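You operate a simulated robot arm through the tools that you are given. There is no shell and no other tool. Be economical: measure what you need, move in short steps, check, and stop when the job is done.

The job below is to be done with a simulated two-armed robot. You get a single attempt, and the scene is never put back.

## Task
Pick up the blue vase with one hand, pass it to the other hand and put it on the shelf under the packing table. Set down upright: blue vase.

It is judged by the outcome, as a careful person would: the job done as asked, and still so three seconds after it is handed in. It fails if anything else is knocked over, pushed out of place, dropped, spilled or broken.

## Robot
Two 7-joint arms with two-finger parallel grippers on one trunk, on a base that drives. Base frame: it is fixed to the floor where the robot stands at the start and does not move with it; the origin is under the middle of the robot, x ahead of it, y to its left, z up; the surface under the hand at the start is at about z = 850. Lengths are in mm, angles in rad, forces in N, time in s.
The left shoulder is at the start at [70, 134, 1226], the right one opposite. With the tool pointing down near the work surface each hand reaches from about 100 to 640 mm from the robot's upright axis, wherever it stands, measured 20 degrees to its own side. Places, roughly: blue vase (7x6x15 cm) [600, 0, 900]; shelf under the packing table [100, -700, 400]. Payload 1.57 kg a hand.
The tool frame of a hand sits at the grasp point between the pads (the TCP): z along the fingers, y along the line on which they close. The tips reach 30 mm beyond it. The gripper opens to 80 mm. The fingers are 17 mm wide and 12 mm thick; the gripper's body (40 by 82 mm) begins 80 mm behind the TCP.
Orientation is told as [roll, pitch, yaw] about the base's x, y, z axes, in that order, counted from this pose: with the fingers straight down and closing along the base's y, the tool's x points along the base's -x, its y along +y and its z along -z.

## Interface
- The arms move only by the tool arm_command. It takes "left_series", "right_series" or both (then of equal length, played together; a hand with none holds still); each is a list of rows, each an object (a shift or turn left out is 0, a gripper value left out holds the last) with "delta_pos": the shift along the base's x, y, z in mm, a list of three; "angular": the turn, a rotation vector about the base's x, y, z in rad, a list of three; "grip": the opening, from 0 (shut) to 1 (fully open). In form: [{"delta_pos": [dx, dy, dz], "angular": [rx, ry, rz], "grip": grip}, ...]. A call has 1 to 20 rows; each row is the pose to reach, as a shift and turn from the pose commanded when the call began. A row lasts 0.2 s, in which the tool goes at most 50 mm and 0.15 rad; a call with a longer step from one row to the next is refused whole, and so is a gripper value outside its range. A pose out of reach is approached as far as the arm can. The call stops where the force on the tool passes 40 N (or 10 N more than at its start, if that is more) or the arm is blocked; 0.2 s more then pass. The fingers move at their own pace (about 153 mm/s each) and stop on an object; they squeeze with about 40 N. The grip force told is the motor's: it shows also when the fingers shut on nothing. Time passes only in rows, and 0.2 s behind the last, so rows that repeat a pose let the fingers close. It gives the time, the measured TCP pose, the force on the tool (base axes), the opening and the grip force at its end, in the units of the frame above (readings bear some noise), with the torque about the TCP (base axes, N m) and any sound that the robot's microphone picked up.
- Cameras (640 x 400 px; columns grow to the right, rows downward): "scene" is now at [130, 2.4, 1436.1]; the picture's right is [0.02, -1.00, 0.00], its down [-0.74, -0.02, -0.67] and it looks along [0.67, 0.02, -0.74] (base axes); focal length 247 px, centre (320, 200). "left" rides on the left gripper at [72, 7, -122] in its tool frame; the picture's right is [-0.09, 1.00, 0.00], its down [-0.84, -0.08, -0.54] and it looks along [-0.54, -0.05, 0.84] (tool axes); focal length 238 px, centre (320, 200). "right" rides on the right gripper at [72, -7, -122] in its tool frame; the picture's right is [0.09, 1.00, 0.00], its down [-0.84, 0.08, -0.54] and it looks along [-0.54, 0.05, 0.84] (tool axes); focal length 238 px, centre (320, 200). There is no depth. A picture from a camera that has moved, and an enlarged one, comes with that camera's place and axes in the base frame and with its lens.
- capture(camera): a new picture of that camera. It takes no simulated time.
- slide_trunk(by): slides the trunk up (or, below 0, down) by that many mm; the arms and the scene camera ride with it, the base frame stays. It gives what a move gives, with no picture.
- base_move(legs): drives the robot by 1 to 6 legs, each [ahead, left, turn to the left] in mm, mm and rad, along the robot's own axes; the way and the turn of a leg run together, so that a leg with both is an arc; at most 1500 mm and 3.142 rad a leg. The arms and the cameras ride along, it lands a little off, and it stops where it bumps. It gives what a move gives.
- head_to(pan, tilt): turns the head with the scene camera to pan (to the left, within 1.501 rad either way) and tilt (down, from -0.506 to 1.204), counted from straight ahead of the robot. It gives what a move gives.
- close_up(camera, box): a new picture of the part [left, top, right, bottom] of that camera's present view, enlarged. It takes no simulated time.
- close_job(): hands the job in; it is judged then, once.

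Work in short steps. Places have to be worked out from the pictures, the camera data and where the tool is seen: move nearer, look again, correct. Check each grasp and each placing, and mend what went wrong. You have 120 turns and 88 pictures in all, those below and enlarged ones among them. Open the grippers and draw the arms clear of the work before you hand the job in, unless the task says otherwise; then end with one line.

The tools are called after "Emit:" as a command line: name --argument value ..., lists and objects as JSON in quotes. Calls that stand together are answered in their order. arm_command: Moves the arms, as the interface text tells. Its arguments: {"type":"object","properties":{"left_series":{"type":"array"},"right_series":{"type":"array"}},"required":[]} The other tools are called the same way: slide_trunk (by) slides the trunk up or down; base_move (legs) drives the base; head_to (pan, tilt) turns the head that bears the scene camera; capture (camera) takes a picture; close_up (camera, box) takes an enlarged picture of a part of a camera's view; close_job () hands the job in.

At the start:

```text
t: 0.0
left_tcp_pos: [473.9, 177.1, 1133.8]
left_tool_rot: [0.0, 0.003, 0.001]
left_wrist_force: [-0.4, -0.1, -0.2]
left_wrist_torque: [0.0, -0.01, -0.01]
left_gripper_width: 80.1
left_grip_force: 0.0
right_tcp_pos: [433.4, -241.5, 1154.3]
right_tool_rot: [0.001, 0.001, 0.0]
right_wrist_force: [0.6, 0.4, -0.4]
right_wrist_torque: [0.0, -0.02, 0.01]
right_gripper_width: 80.3
right_grip_force: 0.0
trunk travel left (down, up): [-800.0, 140.0]
robot x, y, heading: [1.0, -1.3, -0.001]
head pan, tilt: [0.023, 0.836]
```

scene: 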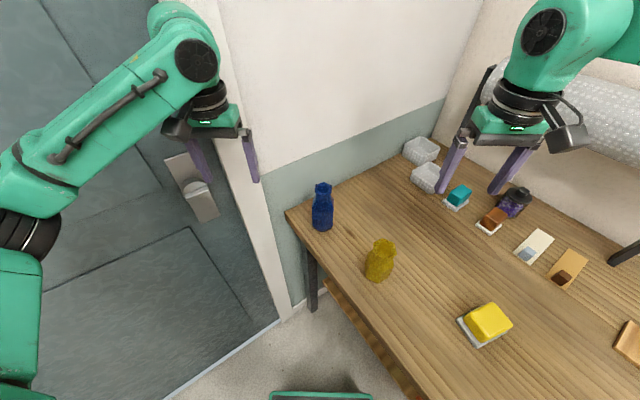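
right: 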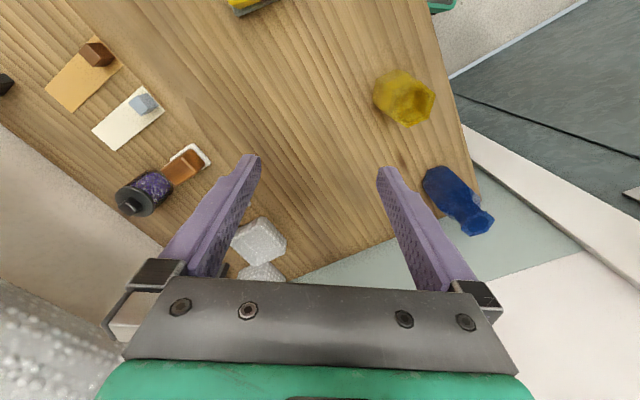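
left: 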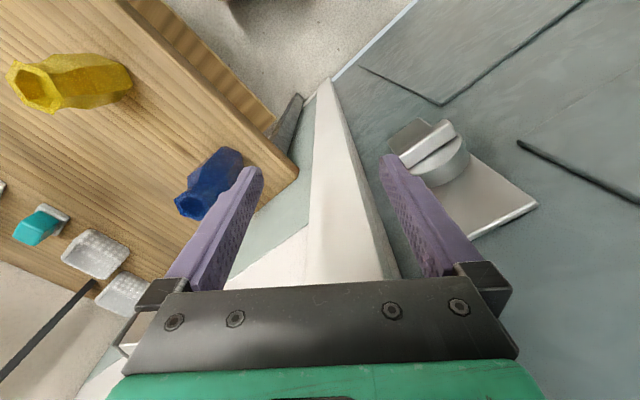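

The pictures place the blue vase near (570, 5), and the table runs diagonally across the front and right of the robot. I'll look closely at the vase, and turn the head to look toward the shelf.

Emit:
close_up --camera "scene" --box '[270, 160, 420, 300]'

Emit:
head_to --pan -1.0 --tilt 1.0

Emit:
capture --camera "scene"

```text
2.86 times, centred on (345, 230) of scene
camera zoom: at [130.0, 2.4, 1436.1], right [0.02, -1.0, 0.0], down [-0.74, -0.02, -0.67], along [0.67, 0.02, -0.74], focal length 706 px, centre (249, 114)
```

zoom: 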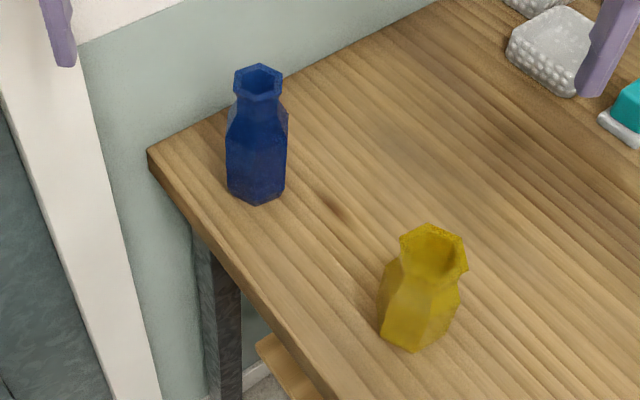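

```text
t: 1.3
left_tcp_pos: [473.2, 178.3, 1133.6]
left_tool_rot: [0.001, 0.002, 0.001]
left_wrist_force: [0.7, -0.1, 0.0]
left_wrist_torque: [0.02, -0.01, 0.03]
left_gripper_width: 80.1
left_grip_force: 0.1
right_tcp_pos: [433.0, -241.9, 1155.1]
right_tool_rot: [0.002, -0.001, -0.002]
right_wrist_force: [0.0, -0.2, 0.0]
right_wrist_torque: [0.0, -0.02, -0.01]
right_gripper_width: 80.1
right_grip_force: 0.0
trunk travel left (down, up): [-800.0, 140.0]
robot x, y, heading: [0.8, -1.9, -0.0]
head pan, tilt: [-1.0, 1.0]
```

```text
83 pictures are left
camera scene: at [88.9, -58.0, 1423.9], right [-0.84, -0.54, 0.0], down [-0.46, 0.71, -0.54], along [0.29, -0.45, -0.84], focal length 247 px, centre (320, 200)
```

scene: 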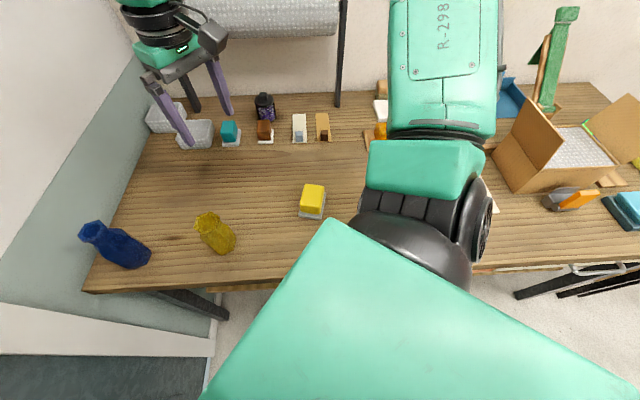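

The vase is a hexagonal prism with flats facing ±y and its centre near (568, 7, base 850). The left hand will pick it from above, so I move it over the vase at the present height, then look.

Emit:
arm_command --left_series '[{"delta_pos": [19, -35, 0], "grip": 1}, {"delta_pos": [38, -70, 0]}, {"delta_pos": [57, -105, 0]}, {"delta_pos": [76, -140, 0]}, {"delta_pos": [94, -170, 0]}, {"delta_pos": [94, -170, 0]}]'

Emit:
capture --camera "left"

Emit:
head_to --pan 0 --tilt 0.7

Emit:
capture --camera "scene"

```text
t: 2.7
left_tcp_pos: [567.9, 10.2, 1137.7]
left_tool_rot: [-0.001, 0.001, -0.001]
left_wrist_force: [-0.1, 0.3, -1.0]
left_wrist_torque: [-0.02, 0.01, 0.0]
left_gripper_width: 79.9
left_grip_force: 0.1
right_tcp_pos: [433.0, -242.3, 1155.8]
right_tool_rot: [0.0, 0.0, 0.001]
right_wrist_force: [0.3, 1.0, -0.1]
right_wrist_torque: [0.0, 0.0, 0.0]
right_gripper_width: 79.6
right_grip_force: 0.1
trunk travel left (down, up): [-800.0, 140.0]
robot x, y, heading: [0.6, -3.2, -0.001]
head pan, tilt: [-1.0, 1.0]
```

```text
82 pictures are left
camera left: at [495.3, 16.7, 1260.3], right [0.09, 1.0, 0.0], down [0.84, -0.08, 0.54], along [0.54, -0.05, -0.84], focal length 238 px, centre (320, 200)
```

left: 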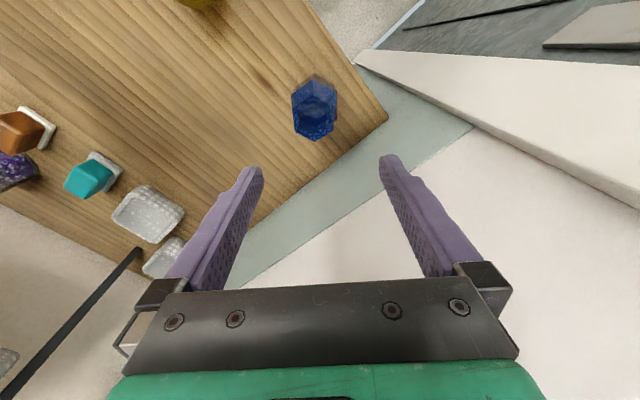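

```text
t: 4.0
left_tcp_pos: [567.8, 9.6, 1136.6]
left_tool_rot: [0.001, 0.001, -0.002]
left_wrist_force: [0.4, -0.4, -0.1]
left_wrist_torque: [-0.01, 0.01, -0.01]
left_gripper_width: 80.2
left_grip_force: 0.1
right_tcp_pos: [433.8, -243.1, 1154.1]
right_tool_rot: [-0.002, -0.002, -0.001]
right_wrist_force: [0.4, -0.1, 0.1]
right_wrist_torque: [0.02, 0.01, 0.01]
right_gripper_width: 80.2
right_grip_force: 0.1
trunk travel left (down, up): [-800.0, 140.0]
robot x, y, heading: [-3.4, -2.0, -0.001]
head pan, tilt: [0.0, 0.7]
```

```text
81 pictures are left
camera scene: at [136.1, 0.7, 1447.2], right [0.0, -1.0, 0.0], down [-0.64, 0.0, -0.76], along [0.76, 0.0, -0.64], focal length 247 px, centre (320, 200)
```

scene: 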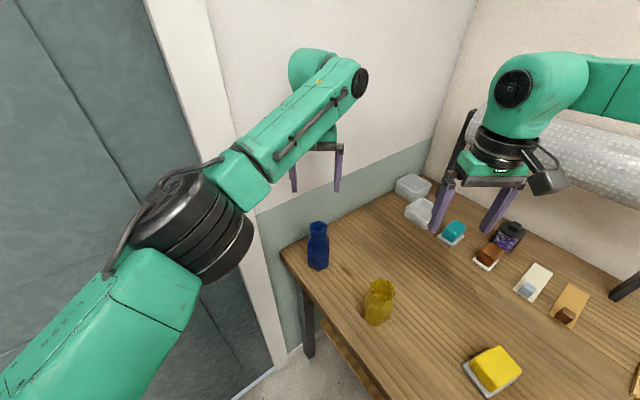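

The left camera sees the vase close to straight below; I enlarge it to find its centre.

Emit:
close_up --camera "left" --box '[270, 60, 370, 160]'

Emit:
close_up --camera "scene" --box '[260, 190, 420, 290]'

```text
4.00 times, centred on (320, 110) of left
camera zoom: at [495.9, 16.1, 1259.9], right [0.09, 1.0, 0.0], down [0.84, -0.08, 0.54], along [0.54, -0.05, -0.84], focal length 953 px, centre (320, 560)
```

zoom: 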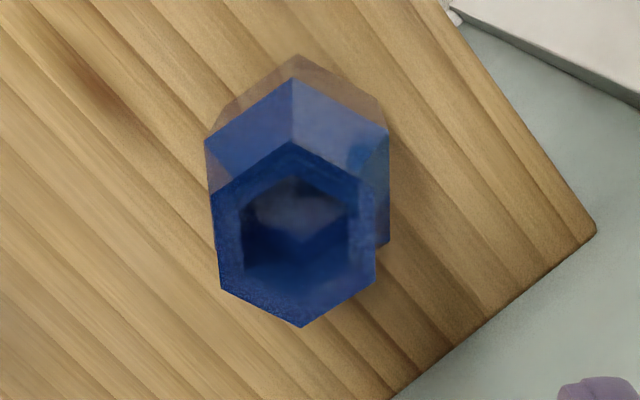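

```text
4.00 times, centred on (340, 240) of scene
camera zoom: at [136.1, 0.7, 1447.2], right [0.0, -1.0, 0.0], down [-0.64, 0.0, -0.76], along [0.76, 0.0, -0.64], focal length 989 px, centre (240, 40)
```

zoom: 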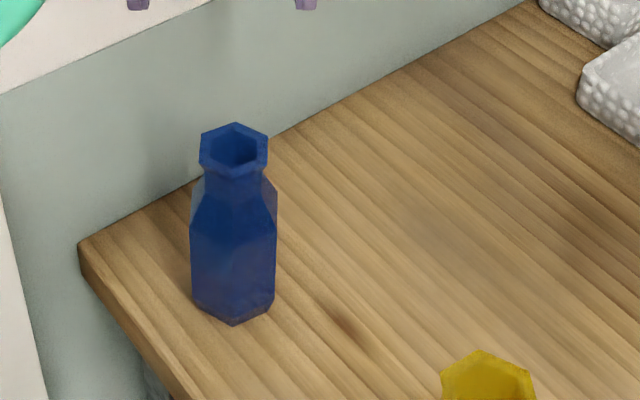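

Both cameras agree on a vase centre of about (560, 4) with its rim at z ≈ 1000. I shift the hand and descend so the finger tips sit just above the rim, then check.

Emit:
arm_command --left_series '[{"delta_pos": [-8, -6, -30]}, {"delta_pos": [-8, -6, -70]}, {"delta_pos": [-8, -6, -95]}, {"delta_pos": [-8, -6, -95]}]'

Emit:
capture --camera "left"

Emit:
close_up --camera "scene" --box '[240, 150, 400, 290]'

```text
t: 5.0
left_tcp_pos: [560.0, -0.4, 1039.3]
left_tool_rot: [-0.002, 0.002, 0.0]
left_wrist_force: [-0.2, 0.1, 0.2]
left_wrist_torque: [0.0, 0.0, 0.01]
left_gripper_width: 80.1
left_grip_force: 0.0
right_tcp_pos: [431.9, -242.8, 1153.5]
right_tool_rot: [-0.001, -0.001, 0.0]
right_wrist_force: [0.2, -0.4, 0.2]
right_wrist_torque: [0.01, 0.03, -0.06]
right_gripper_width: 80.0
right_grip_force: 0.0
trunk travel left (down, up): [-800.0, 140.0]
robot x, y, heading: [-2.2, -0.0, 0.007]
head pan, tilt: [0.0, 0.7]
```

```text
78 pictures are left
camera left: at [487.2, 7.5, 1163.0], right [0.09, 1.0, 0.0], down [0.84, -0.08, 0.54], along [0.54, -0.05, -0.84], focal length 238 px, centre (320, 200)
```

left: 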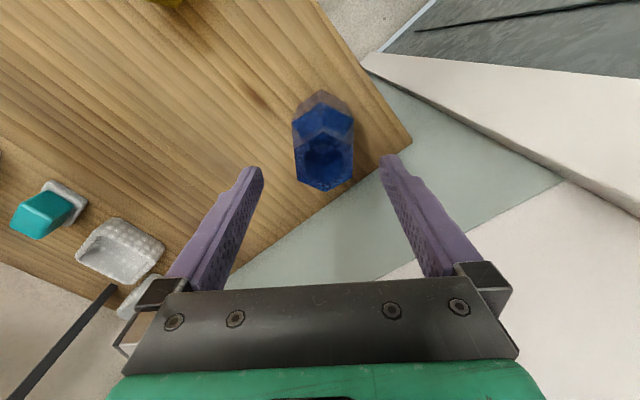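

```text
2.86 times, centred on (320, 220) of scene
camera zoom: at [135.9, 0.7, 1447.3], right [0.0, -1.0, 0.0], down [-0.64, 0.0, -0.76], along [0.76, 0.0, -0.64], focal length 706 px, centre (320, 143)
```

zoom: 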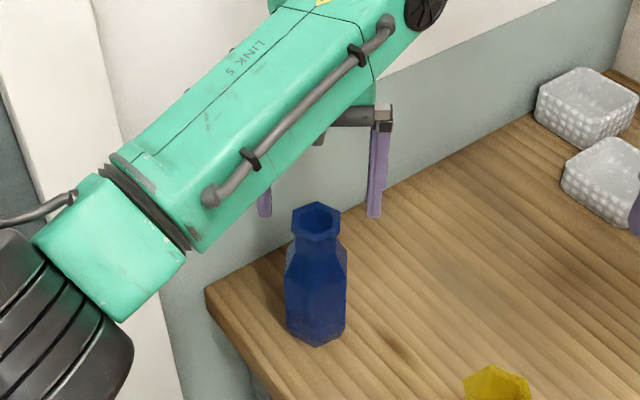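

The rim centre works out at about (559, 4), so I shift +4 mm in y. Then I lower to TCP z ≈ 945 with the fingers open.

Emit:
arm_command --left_series '[{"delta_pos": [0, 4, 0]}, {"delta_pos": [0, 4, -30]}, {"delta_pos": [0, 4, -60]}, {"delta_pos": [0, 4, -95]}, {"delta_pos": [0, 4, -95]}]'

Emit:
capture --camera "left"

Emit:
close_up --camera "scene" --box '[240, 150, 400, 290]'

```text
t: 6.2
left_tcp_pos: [556.9, 8.4, 941.9]
left_tool_rot: [-0.001, 0.003, 0.0]
left_wrist_force: [0.8, 0.1, 0.2]
left_wrist_torque: [-0.04, -0.01, 0.0]
left_gripper_width: 80.0
left_grip_force: 0.1
right_tcp_pos: [432.6, -242.1, 1155.3]
right_tool_rot: [0.0, -0.001, 0.0]
right_wrist_force: [0.1, 0.2, -0.2]
right_wrist_torque: [-0.05, 0.0, 0.0]
right_gripper_width: 80.0
right_grip_force: 0.1
trunk travel left (down, up): [-800.0, 140.0]
robot x, y, heading: [-0.2, 2.2, 0.0]
head pan, tilt: [0.0, 0.7]
```

```text
76 pictures are left
camera left: at [484.8, 15.1, 1064.3], right [0.09, 1.0, 0.0], down [0.84, -0.08, 0.54], along [0.54, -0.05, -0.84], focal length 238 px, centre (320, 200)
```

left: 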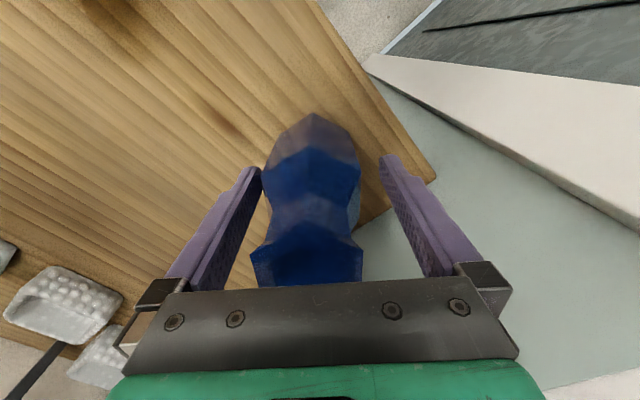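

```text
2.86 times, centred on (320, 220) of scene
camera zoom: at [136.0, 0.4, 1447.3], right [0.0, -1.0, 0.0], down [-0.64, 0.0, -0.76], along [0.76, 0.0, -0.64], focal length 706 px, centre (320, 143)
```

zoom: 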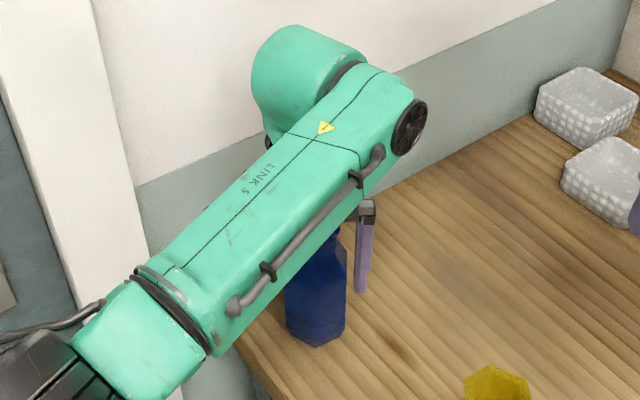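

The vase sits nearer the right-hand (-y) finger; I shift -6 mm in y to centre it and then close.

Emit:
arm_command --left_series '[{"delta_pos": [1, -6, 3]}, {"delta_pos": [1, -6, 3]}, {"delta_pos": [1, -6, 3], "grip": 0}, {"delta_pos": [1, -6, 3], "grip": 0}, {"delta_pos": [1, -6, 3], "grip": 0}]'

Emit:
capture --camera "left"

```text
t: 7.3
left_tcp_pos: [558.6, 3.2, 945.6]
left_tool_rot: [0.0, 0.002, 0.0]
left_wrist_force: [1.1, -0.4, -0.5]
left_wrist_torque: [0.08, -0.01, 0.01]
left_gripper_width: 65.1
left_grip_force: 40.1
right_tcp_pos: [433.5, -243.2, 1154.1]
right_tool_rot: [0.001, 0.001, 0.0]
right_wrist_force: [-0.2, -0.2, -0.2]
right_wrist_torque: [-0.03, -0.01, 0.01]
right_gripper_width: 80.2
right_grip_force: 0.1
trunk travel left (down, up): [-800.0, 140.0]
robot x, y, heading: [2.1, 0.7, 0.008]
head pan, tilt: [0.0, 0.7]
```

```text
74 pictures are left
camera left: at [486.5, 9.0, 1067.8], right [0.09, 1.0, 0.0], down [0.84, -0.08, 0.54], along [0.54, -0.05, -0.84], focal length 238 px, centre (320, 200)
```

left: 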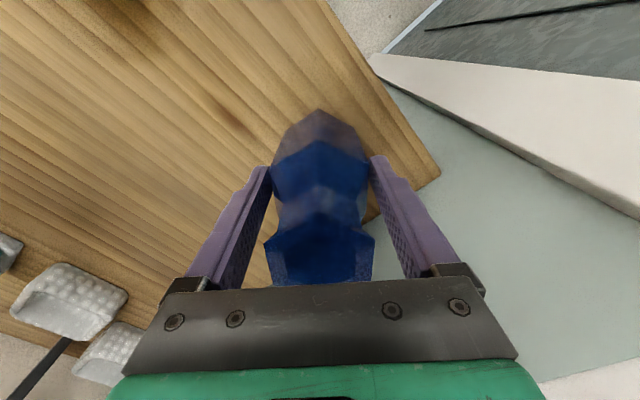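

The grip holds at 65 mm wide with 40 N. I lift straight up by 150 mm and check.

Emit:
arm_command --left_series '[{"delta_pos": [0, 0, 20]}, {"delta_pos": [0, 0, 55]}, {"delta_pos": [0, 0, 90]}, {"delta_pos": [0, 0, 125]}, {"delta_pos": [0, 0, 150]}, {"delta_pos": [0, 0, 150]}]'

Emit:
capture --camera "scene"

Emit:
capture --camera "right"

```text
t: 8.8
left_tcp_pos: [560.5, 2.2, 1094.5]
left_tool_rot: [0.0, 0.002, -0.001]
left_wrist_force: [-0.9, -0.5, -3.4]
left_wrist_torque: [0.01, 0.04, 0.02]
left_gripper_width: 65.1
left_grip_force: 40.7
right_tcp_pos: [434.3, -242.3, 1153.8]
right_tool_rot: [0.001, 0.0, 0.001]
right_wrist_force: [-0.1, 0.6, 0.4]
right_wrist_torque: [-0.01, 0.02, 0.03]
right_gripper_width: 79.9
right_grip_force: 0.0
trunk travel left (down, up): [-800.0, 140.0]
robot x, y, heading: [-2.9, 3.3, 0.002]
head pan, tilt: [0.0, 0.7]
```

```text
73 pictures are left
camera scene: at [137.1, 0.5, 1447.1], right [0.0, -1.0, 0.0], down [-0.64, 0.0, -0.76], along [0.76, 0.0, -0.64], focal length 247 px, centre (320, 200)
```

scene: 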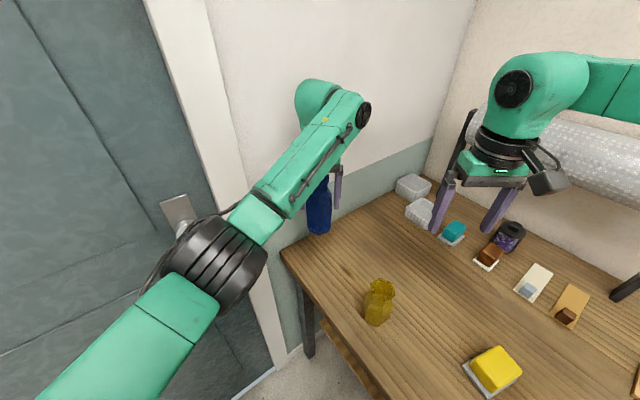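

```text
72 pictures are left
camera right: at [361.6, -249.1, 1275.8], right [-0.09, 1.0, 0.0], down [0.84, 0.08, 0.54], along [0.54, 0.05, -0.84], focal length 238 px, centre (320, 200)
```

right: 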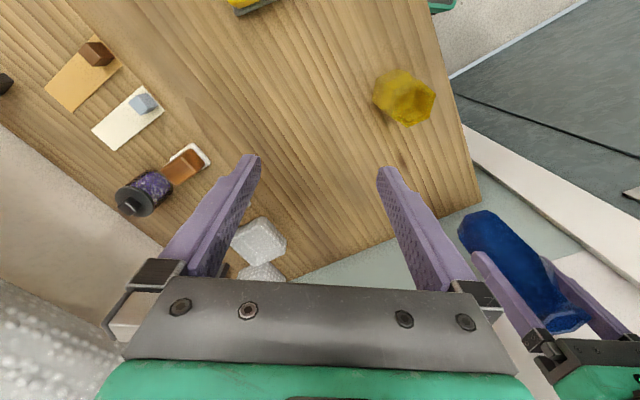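

The vase is held upright, with its base at about z = 1000. The right hand will come in from the right, yawed 60° and pitched 35° below horizontal, onto another pair of flats low on the body. I pitch it first.

Emit:
arm_command --right_series '[{"angular": [0, -0.14, 0], "grip": 1}, {"angular": [0, -0.28, 0]}, {"angular": [0, -0.42, 0]}, {"angular": [0, -0.56, 0]}, {"angular": [0, -0.7, 0]}, {"angular": [0, -0.84, 0]}, {"angular": [0, -0.96, 0]}, {"angular": [0, -0.96, 0]}]'

Emit:
arm_command --right_series '[{"angular": [0, 0, 0.14]}, {"angular": [0, 0, 0.28]}, {"angular": [0, 0, 0.42]}, {"angular": [0, 0, 0.56]}, {"angular": [0, 0, 0.7]}, {"angular": [0, 0, 0.84]}, {"angular": [0, 0, 0.98]}, {"angular": [0, 0, 1.047]}, {"angular": [0, 0, 1.047]}]'

Emit:
capture --camera "scene"

Emit:
capture --camera "right"

```text
t: 10.6
left_tcp_pos: [559.3, 0.8, 1094.4]
left_tool_rot: [-0.001, 0.001, 0.001]
left_wrist_force: [-0.8, 0.2, -2.9]
left_wrist_torque: [0.01, 0.0, -0.03]
left_gripper_width: 65.3
left_grip_force: 40.1
right_tcp_pos: [435.2, -242.7, 1153.4]
right_tool_rot: [0.002, -0.959, 0.001]
right_wrist_force: [1.2, 0.1, -0.3]
right_wrist_torque: [0.01, 0.04, 0.03]
right_gripper_width: 80.2
right_grip_force: 0.1
trunk travel left (down, up): [-800.0, 140.0]
robot x, y, heading: [1.5, -2.1, 0.0]
head pan, tilt: [0.0, 0.7]
```

```text
t: 12.6
left_tcp_pos: [560.1, 3.1, 1093.2]
left_tool_rot: [-0.001, 0.003, 0.002]
left_wrist_force: [0.5, 0.4, -3.2]
left_wrist_torque: [0.0, 0.03, 0.0]
left_gripper_width: 65.1
left_grip_force: 39.6
right_tcp_pos: [366.4, -19.3, 1156.7]
right_tool_rot: [-0.01, -0.969, 1.014]
right_wrist_force: [-0.1, -0.2, -0.1]
right_wrist_torque: [-0.02, -0.01, -0.01]
right_gripper_width: 80.0
right_grip_force: 0.2
right hand out of reach, approached as far as the arm can: row 3, 4, 5, 6, 7, 8, 9
trunk travel left (down, up): [-800.0, 140.0]
robot x, y, heading: [-3.1, 2.2, -0.001]
head pan, tilt: [0.0, 0.7]
```

```text
71 pictures are left
camera scene: at [138.4, 1.5, 1447.0], right [0.0, -1.0, 0.0], down [-0.65, 0.0, -0.76], along [0.76, 0.0, -0.65], focal length 247 px, centre (320, 200)
```

scene: 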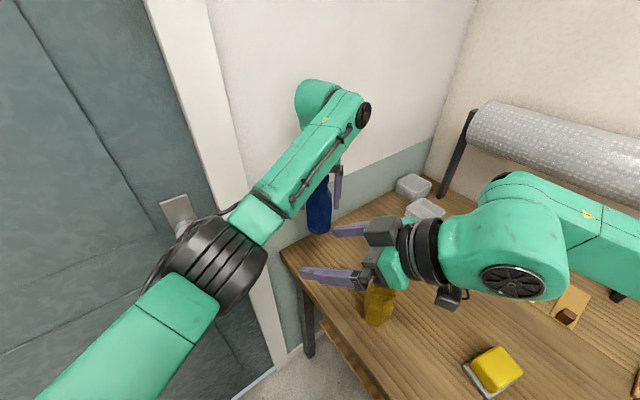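

```text
70 pictures are left
camera right: at [294.8, -141.7, 1166.0], right [-0.87, 0.49, -0.08], down [-0.06, 0.07, 1.0], along [0.49, 0.87, -0.03], focal length 238 px, centre (320, 200)
```

right: 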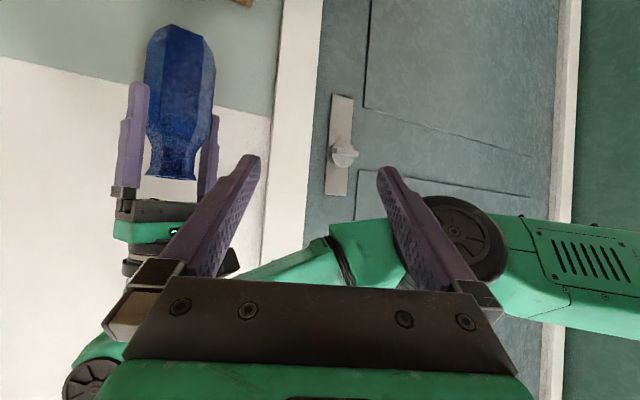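

Pure yaw at that spot was out of reach, so the arm slid to (366, -19). I make a small outward test move to learn what reference the command uses.

Emit:
arm_command --right_series '[{"delta_pos": [20, -20, 0]}, {"delta_pos": [40, -40, 0]}, {"delta_pos": [40, -40, 0]}]'

```text
t: 13.3
left_tcp_pos: [560.0, 1.7, 1094.0]
left_tool_rot: [-0.001, 0.002, 0.0]
left_wrist_force: [-0.1, 0.4, -2.4]
left_wrist_torque: [-0.01, -0.05, -0.03]
left_gripper_width: 65.2
left_grip_force: 40.2
right_tcp_pos: [370.0, -16.9, 1161.4]
right_tool_rot: [-0.033, -0.962, 1.037]
right_wrist_force: [0.3, 0.7, 0.4]
right_wrist_torque: [0.01, 0.02, 0.04]
right_gripper_width: 79.8
right_grip_force: 0.1
right hand out of reach, approached as far as the arm can: row 1, 2, 3
trunk travel left (down, up): [-800.0, 140.0]
robot x, y, heading: [3.0, -2.6, -0.0]
head pan, tilt: [0.0, 0.7]
```

The arm is stuck at a joint limit at this yaw, so I turn the right hand's yaw back by 0.55 rad until the pose is reachable again.

Emit:
arm_command --right_series '[{"angular": [0, 0, -0.14]}, {"angular": [0, 0, -0.28]}, {"angular": [0, 0, -0.42]}, {"angular": [0, 0, -0.55]}, {"angular": [0, 0, -0.55]}, {"angular": [0, 0, -0.55]}]'

Emit:
capture --camera "scene"

```text
t: 14.8
left_tcp_pos: [559.4, 0.5, 1093.6]
left_tool_rot: [0.001, 0.001, 0.0]
left_wrist_force: [-0.7, 0.1, -2.8]
left_wrist_torque: [0.02, 0.01, 0.01]
left_gripper_width: 65.0
left_grip_force: 40.3
right_tcp_pos: [368.5, -16.6, 1162.8]
right_tool_rot: [0.0, -0.961, 0.495]
right_wrist_force: [-0.9, -0.3, 0.9]
right_wrist_torque: [0.02, 0.0, 0.0]
right_gripper_width: 80.1
right_grip_force: 0.0
trunk travel left (down, up): [-800.0, 140.0]
robot x, y, heading: [-0.8, -0.5, -0.001]
head pan, tilt: [0.0, 0.7]
```

```text
69 pictures are left
camera scene: at [136.7, 0.1, 1447.2], right [0.0, -1.0, 0.0], down [-0.64, 0.0, -0.76], along [0.76, 0.0, -0.64], focal length 247 px, centre (320, 200)
```

scene: 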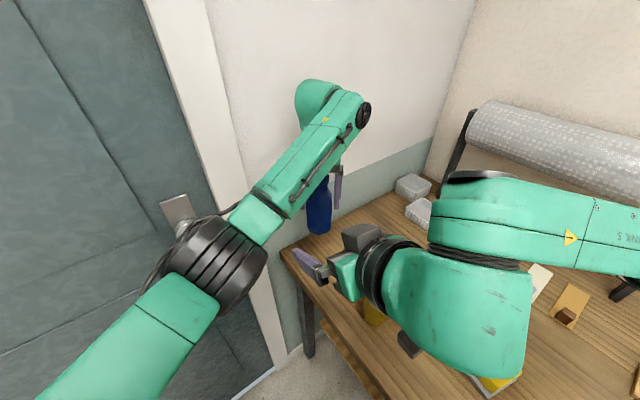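

Yaw 0.495 is reachable, and the command reference resets to the attained pose. I yaw the left hand with the vase by -0.552, so a pair of flats lines up with the right hand.

Emit:
arm_command --left_series '[{"angular": [0, 0, -0.14]}, {"angular": [0, 0, -0.28]}, {"angular": [0, 0, -0.42]}, {"angular": [0, 0, -0.552]}, {"angular": [0, 0, -0.552]}]'

Emit:
capture --camera "scene"

Emit:
capture --camera "right"

```text
t: 15.9
left_tcp_pos: [560.5, 0.7, 1095.9]
left_tool_rot: [-0.003, 0.001, -0.553]
left_wrist_force: [0.4, 0.5, -3.5]
left_wrist_torque: [0.01, 0.02, -0.03]
left_gripper_width: 65.0
left_grip_force: 39.9
right_tcp_pos: [369.4, -15.1, 1162.5]
right_tool_rot: [0.0, -0.958, 0.495]
right_wrist_force: [-0.3, 0.0, -0.2]
right_wrist_torque: [0.0, 0.03, -0.03]
right_gripper_width: 80.1
right_grip_force: 0.1
trunk travel left (down, up): [-800.0, 140.0]
robot x, y, heading: [2.3, -0.0, 0.005]
head pan, tilt: [0.0, 0.7]
```

```text
68 pictures are left
camera scene: at [136.8, 0.5, 1447.2], right [0.0, -1.0, 0.0], down [-0.64, 0.0, -0.76], along [0.76, 0.0, -0.64], focal length 247 px, centre (320, 200)
```

scene: 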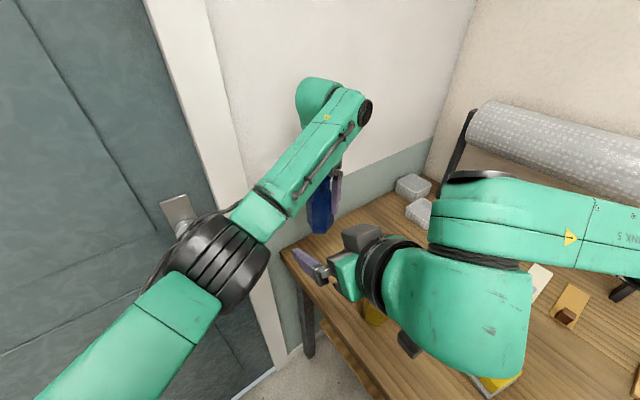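

```text
67 pictures are left
camera right: at [247.4, -88.4, 1173.3], right [-0.52, 0.85, -0.07], down [0.0, 0.09, 1.0], along [0.85, 0.52, -0.04], focal length 238 px, centre (320, 200)
```

right: 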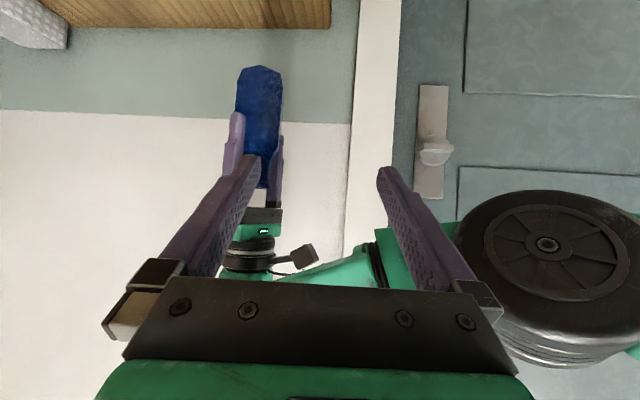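

The left hand and vase have turned cleanly. I move the right hand to the pre-grasp point, about 130 mm back along its approach line.

Emit:
arm_command --right_series '[{"delta_pos": [20, -20, -25]}, {"delta_pos": [45, -33, -50]}, {"delta_pos": [75, -33, -55]}, {"delta_pos": [97, -33, -55]}, {"delta_pos": [97, -33, -55]}]'

Emit:
capture --camera "right"

Emit:
capture --camera "scene"

```text
t: 17.1
left_tcp_pos: [560.0, -0.9, 1097.4]
left_tool_rot: [-0.001, 0.001, -0.551]
left_wrist_force: [0.2, 0.6, -3.0]
left_wrist_torque: [0.0, -0.02, 0.01]
left_gripper_width: 65.3
left_grip_force: 39.8
right_tcp_pos: [467.1, -48.5, 1110.0]
right_tool_rot: [0.0, -0.96, 0.497]
right_wrist_force: [0.6, -0.1, -0.2]
right_wrist_torque: [0.01, 0.01, -0.02]
right_gripper_width: 80.2
right_grip_force: 0.0
trunk travel left (down, up): [-800.0, 140.0]
robot x, y, heading: [2.3, -0.3, 0.003]
head pan, tilt: [0.0, 0.7]
```

```text
66 pictures are left
camera right: at [345.4, -121.8, 1120.2], right [-0.52, 0.85, -0.08], down [-0.01, 0.08, 1.0], along [0.85, 0.52, -0.04], focal length 238 px, centre (320, 200)
```

right: 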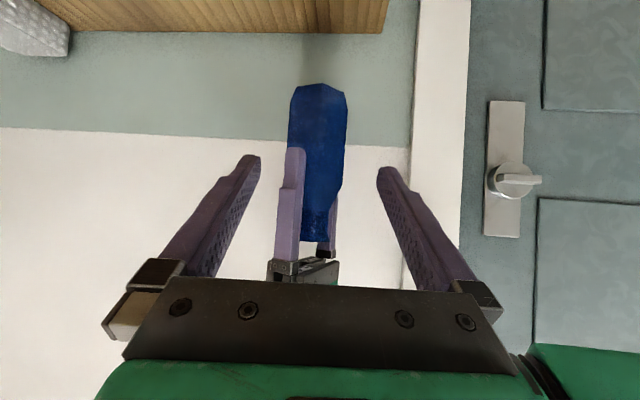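

```text
65 pictures are left
camera scene: at [136.1, 0.1, 1447.3], right [0.0, -1.0, 0.0], down [-0.64, 0.0, -0.76], along [0.76, 0.0, -0.64], focal length 247 px, centre (320, 200)
```

scene: 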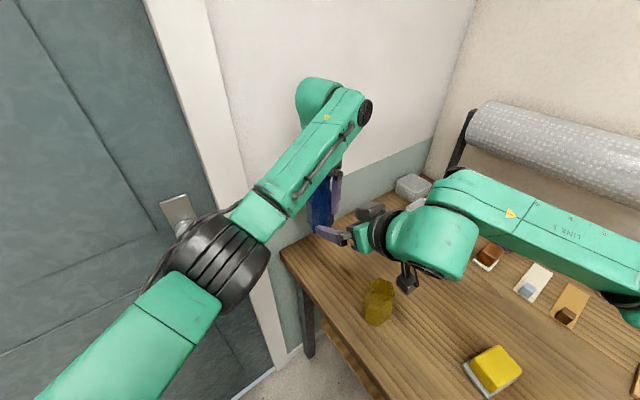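

The vase is centred between the right fingers (column 319 against 320). I advance along the tool axis two thirds of the way and check.

Emit:
arm_command --right_series '[{"delta_pos": [21, 11.5, -17]}, {"delta_pos": [42, 23, -34]}, {"delta_pos": [62, 34, -50]}, {"delta_pos": [62, 34, -50]}]'

Emit:
capture --camera "right"

Emit:
close_up --camera "scene" --box '[270, 130, 470, 280]'

```text
t: 18.1
left_tcp_pos: [560.7, 0.7, 1096.5]
left_tool_rot: [0.002, 0.002, -0.553]
left_wrist_force: [0.2, 0.5, -2.9]
left_wrist_torque: [-0.01, -0.03, -0.06]
left_gripper_width: 65.3
left_grip_force: 39.8
right_tcp_pos: [529.2, -14.7, 1057.0]
right_tool_rot: [0.0, -0.96, 0.496]
right_wrist_force: [0.7, -0.7, -0.3]
right_wrist_torque: [-0.02, -0.01, 0.04]
right_gripper_width: 79.9
right_grip_force: 0.0
trunk travel left (down, up): [-800.0, 140.0]
robot x, y, heading: [2.4, 1.1, -0.0]
head pan, tilt: [0.0, 0.7]
```

```text
64 pictures are left
camera right: at [407.6, -88.3, 1066.9], right [-0.52, 0.85, -0.08], down [-0.01, 0.08, 1.0], along [0.85, 0.52, -0.04], focal length 238 px, centre (320, 200)
```

right: 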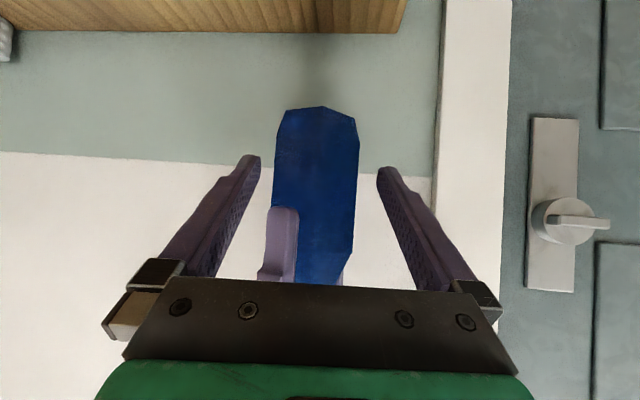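

```text
2.67 times, centred on (370, 205) of scene
camera zoom: at [136.6, 0.3, 1447.2], right [0.0, -1.0, 0.0], down [-0.64, 0.0, -0.76], along [0.76, 0.0, -0.64], focal length 659 px, centre (187, 187)
```

zoom: 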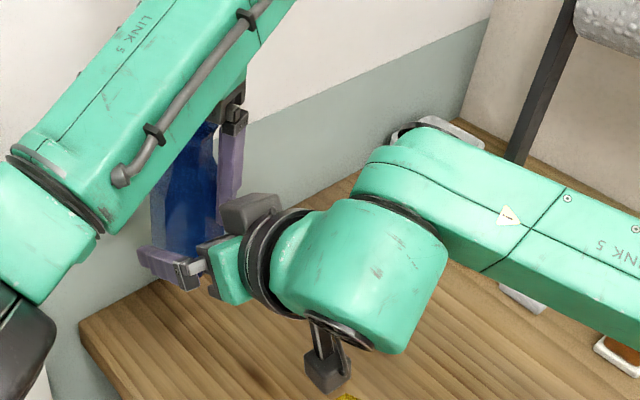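

Still well centred, offset by about 2–3 mm; I correct that and advance the rest of the way, finishing at z ≈ 1031, just below the left fingertips.

Emit:
arm_command --right_series '[{"delta_pos": [1.5, -2, -4]}, {"delta_pos": [17, 6, -16]}, {"delta_pos": [32, 13, -26]}, {"delta_pos": [32, 13, -26]}]'

Emit:
capture --camera "right"

Emit:
capture --camera "left"

```text
t: 19.1
left_tcp_pos: [562.4, 3.3, 1096.6]
left_tool_rot: [0.004, 0.0, -0.542]
left_wrist_force: [34.8, 12.0, -15.3]
left_wrist_torque: [0.26, 0.22, 0.83]
left_gripper_width: 65.2
left_grip_force: 40.2
right_tcp_pos: [560.3, 1.1, 1033.6]
right_tool_rot: [0.002, -0.96, 0.498]
right_wrist_force: [-34.9, -13.0, 11.4]
right_wrist_torque: [0.6, -2.46, -0.79]
right_gripper_width: 79.7
right_grip_force: 0.1
trunk travel left (down, up): [-800.0, 140.0]
robot x, y, heading: [-1.6, 1.0, -0.004]
head pan, tilt: [0.0, 0.7]
```

```text
62 pictures are left
camera right: at [438.6, -73.4, 1044.0], right [-0.52, 0.85, -0.07], down [-0.01, 0.08, 1.0], along [0.85, 0.52, -0.04], focal length 238 px, centre (320, 200)
```

right: 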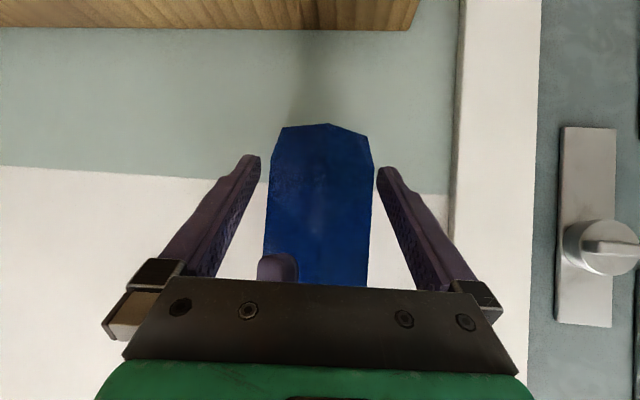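

```text
61 pictures are left
camera left: at [503.0, 44.9, 1219.0], right [0.59, 0.8, 0.0], down [0.67, -0.5, 0.54], along [0.44, -0.32, -0.84], focal length 238 px, centre (320, 200)
```

left: 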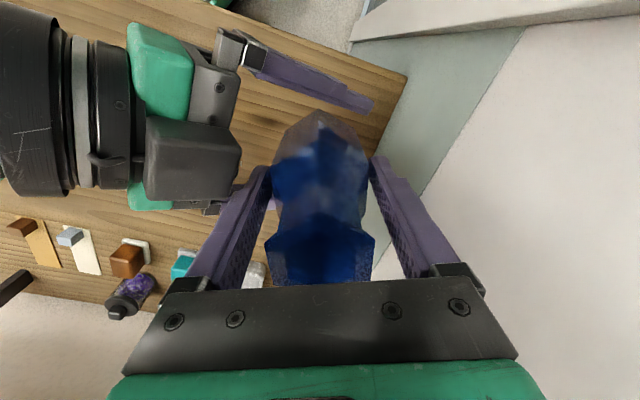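

The readings show about 35 N of contact: the right gripper's top block is touching the left finger. I back off 14 mm horizontally so they part; the pads still overlap the flats.

Emit:
arm_command --right_series '[{"delta_pos": [-6, -3, 0]}, {"delta_pos": [-12, -7, 0]}, {"delta_pos": [-12, -7, 0]}]'

Emit:
capture --camera "right"

Emit:
close_up --camera "left" --box '[140, 20, 420, 220]'

```text
t: 19.9
left_tcp_pos: [559.8, -0.1, 1097.7]
left_tool_rot: [-0.002, 0.001, -0.553]
left_wrist_force: [0.3, -0.4, -3.8]
left_wrist_torque: [0.02, 0.0, 0.02]
left_gripper_width: 65.3
left_grip_force: 39.5
right_tcp_pos: [548.1, -7.5, 1030.8]
right_tool_rot: [0.001, -0.957, 0.496]
right_wrist_force: [0.1, -1.4, 0.1]
right_wrist_torque: [0.02, -0.01, -0.03]
right_gripper_width: 79.9
right_grip_force: 0.0
trunk travel left (down, up): [-800.0, 140.0]
robot x, y, heading: [0.9, 0.9, 0.004]
head pan, tilt: [0.0, 0.7]
```

```text
60 pictures are left
camera right: at [426.8, -80.9, 1043.3], right [-0.52, 0.85, -0.08], down [0.0, 0.09, 1.0], along [0.85, 0.52, -0.04], focal length 238 px, centre (320, 200)
```

right: 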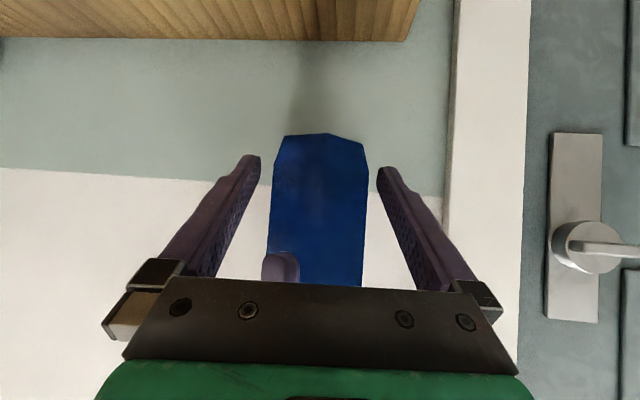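

```text
2.00 times, centred on (280, 120) of left
camera zoom: at [502.7, 43.4, 1219.4], right [0.6, 0.8, 0.0], down [0.67, -0.5, 0.54], along [0.43, -0.33, -0.84], focal length 477 px, centre (400, 360)
```

zoom: 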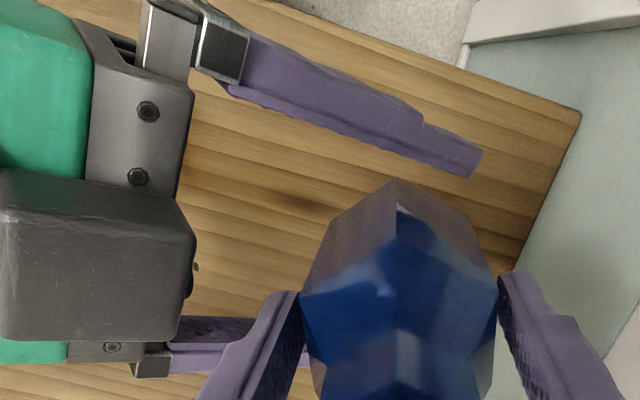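

The force has cleared and the vase is centred (272–369 between 262–378). I close the right gripper on it.

Emit:
arm_command --right_series '[{"grip": 0}, {"grip": 0}, {"grip": 0}, {"grip": 0}]'

Emit:
capture --camera "right"

Emit:
close_up --camera "left" --box '[140, 20, 420, 220]'

```text
t: 20.9
left_tcp_pos: [560.0, -0.8, 1095.5]
left_tool_rot: [-0.001, 0.003, -0.552]
left_wrist_force: [-9.1, -0.4, 1.1]
left_wrist_torque: [-0.12, 0.11, -0.1]
left_gripper_width: 65.2
left_grip_force: 39.9
right_tcp_pos: [548.1, -9.2, 1032.3]
right_tool_rot: [-0.002, -0.958, 0.493]
right_wrist_force: [9.0, 0.3, -1.4]
right_wrist_torque: [0.05, 0.58, 0.06]
right_gripper_width: 65.0
right_grip_force: 39.9
trunk travel left (down, up): [-800.0, 140.0]
robot x, y, heading: [-1.8, 0.7, -0.002]
head pan, tilt: [0.0, 0.7]
```

```text
58 pictures are left
camera right: at [426.7, -81.3, 1043.4], right [-0.52, 0.85, -0.08], down [0.0, 0.09, 1.0], along [0.85, 0.52, -0.04], focal length 238 px, centre (320, 200)
```

right: 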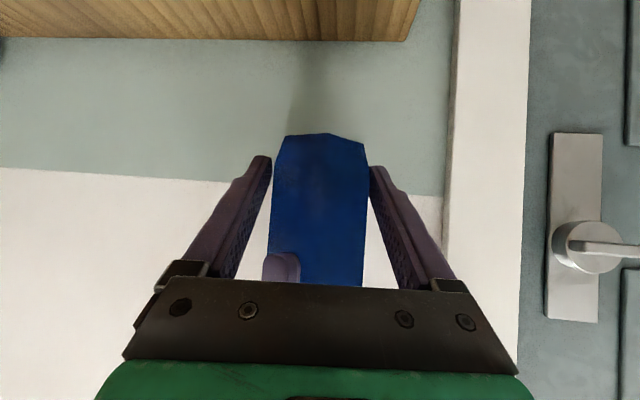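

```text
2.00 times, centred on (280, 120) of left
camera zoom: at [502.4, 43.3, 1219.5], right [0.6, 0.8, 0.0], down [0.67, -0.5, 0.54], along [0.43, -0.33, -0.84], focal length 477 px, centre (400, 360)
```

zoom: 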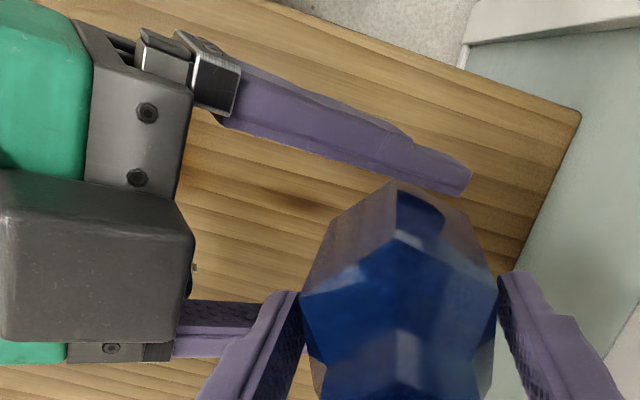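

Both hands now hold the vase, the right one at 65 mm with 40 N. I open the left a little, then lift it straight up and off.

Emit:
arm_command --left_series '[{"grip": 0.9}, {"grip": 0.9}, {"grip": 0.9}]'

Emit:
arm_command --left_series '[{"delta_pos": [0, 0, 15]}, {"delta_pos": [0, 0, 40]}, {"delta_pos": [0, 0, 70]}, {"delta_pos": [0, 0, 105]}, {"delta_pos": [0, 0, 130]}, {"delta_pos": [0, 0, 130]}]'

Emit:
capture --camera "scene"

Emit:
capture --camera "right"

```text
t: 21.8
left_tcp_pos: [561.1, -0.2, 1097.2]
left_tool_rot: [0.001, 0.002, -0.552]
left_wrist_force: [-0.1, 0.4, 0.2]
left_wrist_torque: [0.01, 0.01, 0.0]
left_gripper_width: 72.1
left_grip_force: 0.1
right_tcp_pos: [549.0, -8.2, 1033.9]
right_tool_rot: [0.0, -0.961, 0.495]
right_wrist_force: [0.0, 0.2, 0.7]
right_wrist_torque: [-0.04, 0.02, 0.02]
right_gripper_width: 65.0
right_grip_force: 39.6
trunk travel left (down, up): [-800.0, 140.0]
robot x, y, heading: [-3.0, 0.4, -0.003]
head pan, tilt: [0.0, 0.7]
```

```text
t: 23.1
left_tcp_pos: [547.3, 7.5, 1200.4]
left_tool_rot: [0.0, 0.003, -0.551]
left_wrist_force: [-0.3, 0.2, 0.1]
left_wrist_torque: [0.01, -0.01, 0.0]
left_gripper_width: 72.1
left_grip_force: 0.0
left hand out of reach, approached as far as the arm can: row 4, 5, 6
right_tcp_pos: [549.2, -8.3, 1032.3]
right_tool_rot: [0.002, -0.959, 0.495]
right_wrist_force: [0.1, -0.1, -0.5]
right_wrist_torque: [-0.03, 0.04, 0.03]
right_gripper_width: 64.7
right_grip_force: 40.2
trunk travel left (down, up): [-800.0, 140.0]
robot x, y, heading: [2.8, 2.9, -0.003]
head pan, tilt: [0.0, 0.7]
```

```text
56 pictures are left
camera scene: at [137.3, 0.5, 1447.1], right [0.0, -1.0, 0.0], down [-0.64, 0.0, -0.76], along [0.76, 0.0, -0.64], focal length 247 px, centre (320, 200)
```

scene: 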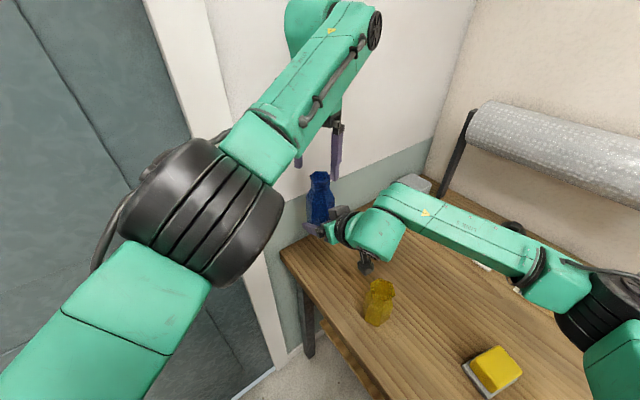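

```text
55 pictures are left
camera right: at [426.8, -81.1, 1043.3], right [-0.52, 0.85, -0.07], down [0.0, 0.09, 1.0], along [0.85, 0.52, -0.04], focal length 238 px, centre (320, 200)
```

right: 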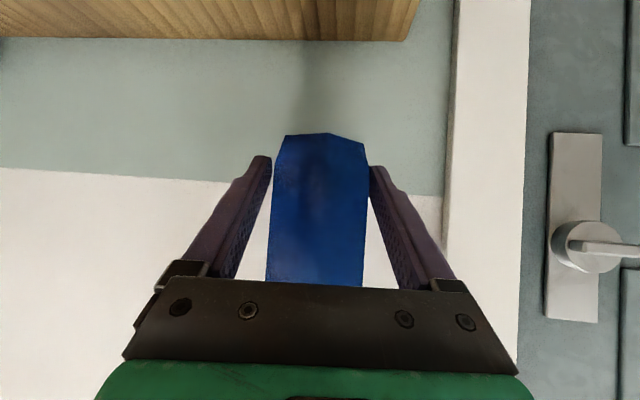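

The vase is held by the right hand alone and stays upright. I tuck the left hand back to about (320, 270), turning its yaw back.

Emit:
arm_command --left_series '[{"delta_pos": [-10, 45, 0]}, {"delta_pos": [-20, 90, 0]}, {"delta_pos": [-45, 130, 0], "angular": [0, 0, 0.1]}, {"delta_pos": [-80, 165, -10], "angular": [0, 0, 0.2]}, {"delta_pos": [-115, 200, -20], "angular": [0, 0, 0.3]}, {"delta_pos": [-150, 230, -20], "angular": [0, 0, 0.4]}, {"delta_pos": [-190, 255, -20], "angular": [0, 0, 0.5]}, {"delta_pos": [-227, 263, -20], "angular": [0, 0, 0.55]}, {"delta_pos": [-227, 263, -20], "angular": [0, 0, 0.55]}]'

Emit:
head_to --pan -0.9 --tilt 0.7

Emit:
capture --camera "scene"

```text
refused: row 4 steps farther than a row can; nothing moved
```

```text
t: 24.4
left_tcp_pos: [547.5, 8.8, 1199.0]
left_tool_rot: [-0.001, 0.003, -0.552]
left_wrist_force: [0.1, -0.2, 0.3]
left_wrist_torque: [0.0, 0.02, -0.04]
left_gripper_width: 72.0
left_grip_force: 0.1
right_tcp_pos: [548.3, -6.7, 1032.7]
right_tool_rot: [0.001, -0.96, 0.497]
right_wrist_force: [0.7, -1.2, 0.8]
right_wrist_torque: [-0.03, 0.03, -0.02]
right_gripper_width: 64.7
right_grip_force: 40.6
trunk travel left (down, up): [-800.0, 140.0]
robot x, y, heading: [0.6, -0.3, 0.001]
head pan, tilt: [-0.901, 0.7]
```

```text
54 pictures are left
camera scene: at [104.8, -66.0, 1447.2], right [-0.78, -0.62, 0.0], down [-0.4, 0.5, -0.76], along [0.48, -0.6, -0.64], focal length 247 px, centre (320, 200)
```

scene: 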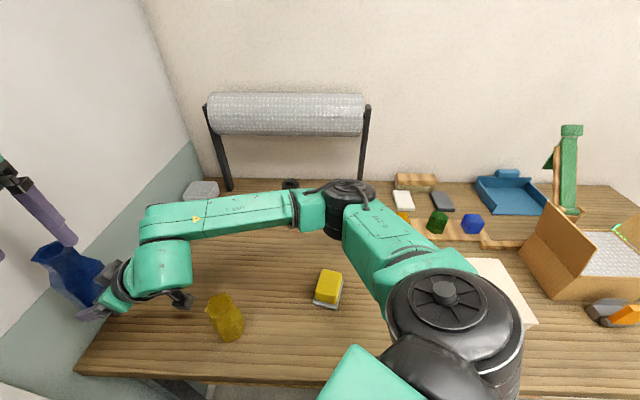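

The series was refused for a step that was slightly too long; I resend it with smaller steps.

Emit:
arm_command --left_series '[{"delta_pos": [-10, 40, 0]}, {"delta_pos": [-20, 80, 0]}, {"delta_pos": [-45, 115, 0], "angular": [0, 0, 0.1]}, {"delta_pos": [-75, 145, -5], "angular": [0, 0, 0.2]}, {"delta_pos": [-105, 175, -10], "angular": [0, 0, 0.3]}, {"delta_pos": [-135, 205, -15], "angular": [0, 0, 0.4]}, {"delta_pos": [-170, 230, -20], "angular": [0, 0, 0.5]}, {"delta_pos": [-200, 250, -20], "angular": [0, 0, 0.55]}, {"delta_pos": [-227, 263, -20], "angular": [0, 0, 0.55]}, {"delta_pos": [-227, 263, -20], "angular": [0, 0, 0.55]}]'

```text
t: 25.3
left_tcp_pos: [562.1, 119.1, 1259.7]
left_tool_rot: [0.191, -0.045, -0.476]
left_wrist_force: [-10.5, -28.3, -11.2]
left_wrist_torque: [-0.9, 0.48, -0.39]
left_gripper_width: 46.8
left_grip_force: 0.1
left hand out of reach, approached as far as the arm can: row 1, 2, 3, 4
right_tcp_pos: [541.3, -19.6, 1034.9]
right_tool_rot: [0.01, -0.967, 0.486]
right_wrist_force: [0.2, -0.6, -3.4]
right_wrist_torque: [-0.02, 0.03, 0.02]
right_gripper_width: 64.7
right_grip_force: 39.7
trunk travel left (down, up): [-800.0, 140.0]
robot x, y, heading: [2.9, -0.6, -0.002]
head pan, tilt: [-0.901, 0.7]
stopped in row 4 (left hand): the force on the tool passed its limit at 87 N (the readings are from after the stop); the commanded pose is now the measured one
```

The left hand touched something near (562, 119), probably the wall or door frame on that side. I look before moving again.

Emit:
head_to --pan 0.2 --tilt 0.4

Emit:
capture --camera "scene"

Emit:
capture --camera "left"

```text
t: 26.7
left_tcp_pos: [565.5, 124.1, 1260.5]
left_tool_rot: [0.193, -0.047, -0.466]
left_wrist_force: [-20.1, -30.4, -15.4]
left_wrist_torque: [-1.12, 0.83, -0.13]
left_gripper_width: 38.4
left_grip_force: 0.0
right_tcp_pos: [544.5, -17.3, 1034.3]
right_tool_rot: [0.012, -0.967, 0.485]
right_wrist_force: [0.4, -0.2, -3.4]
right_wrist_torque: [0.0, 0.05, -0.04]
right_gripper_width: 64.7
right_grip_force: 40.4
trunk travel left (down, up): [-800.0, 140.0]
robot x, y, heading: [-0.7, -0.1, -0.0]
head pan, tilt: [0.201, 0.4]
```

```text
53 pictures are left
camera scene: at [137.1, 6.3, 1474.6], right [0.2, -0.98, -0.01], down [-0.38, -0.07, -0.92], along [0.9, 0.18, -0.38], focal length 247 px, centre (320, 200)
```

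scene: 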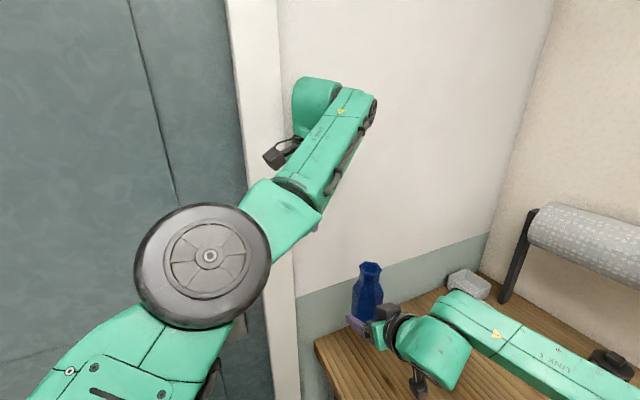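

```text
52 pictures are left
camera left: at [488.4, 143.1, 1379.2], right [0.51, 0.84, 0.19], down [0.65, -0.53, 0.55], along [0.56, -0.16, -0.81], focal length 238 px, centre (320, 200)
```

left: 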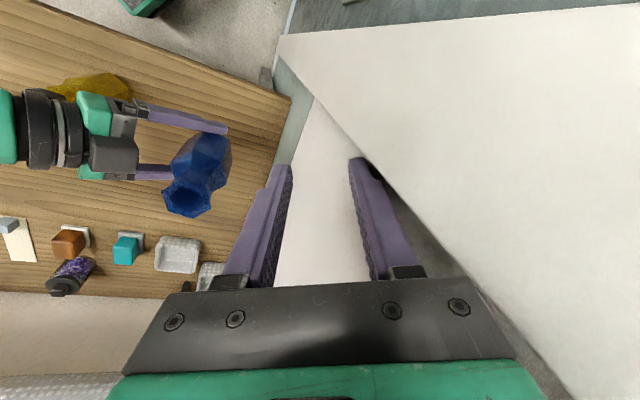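

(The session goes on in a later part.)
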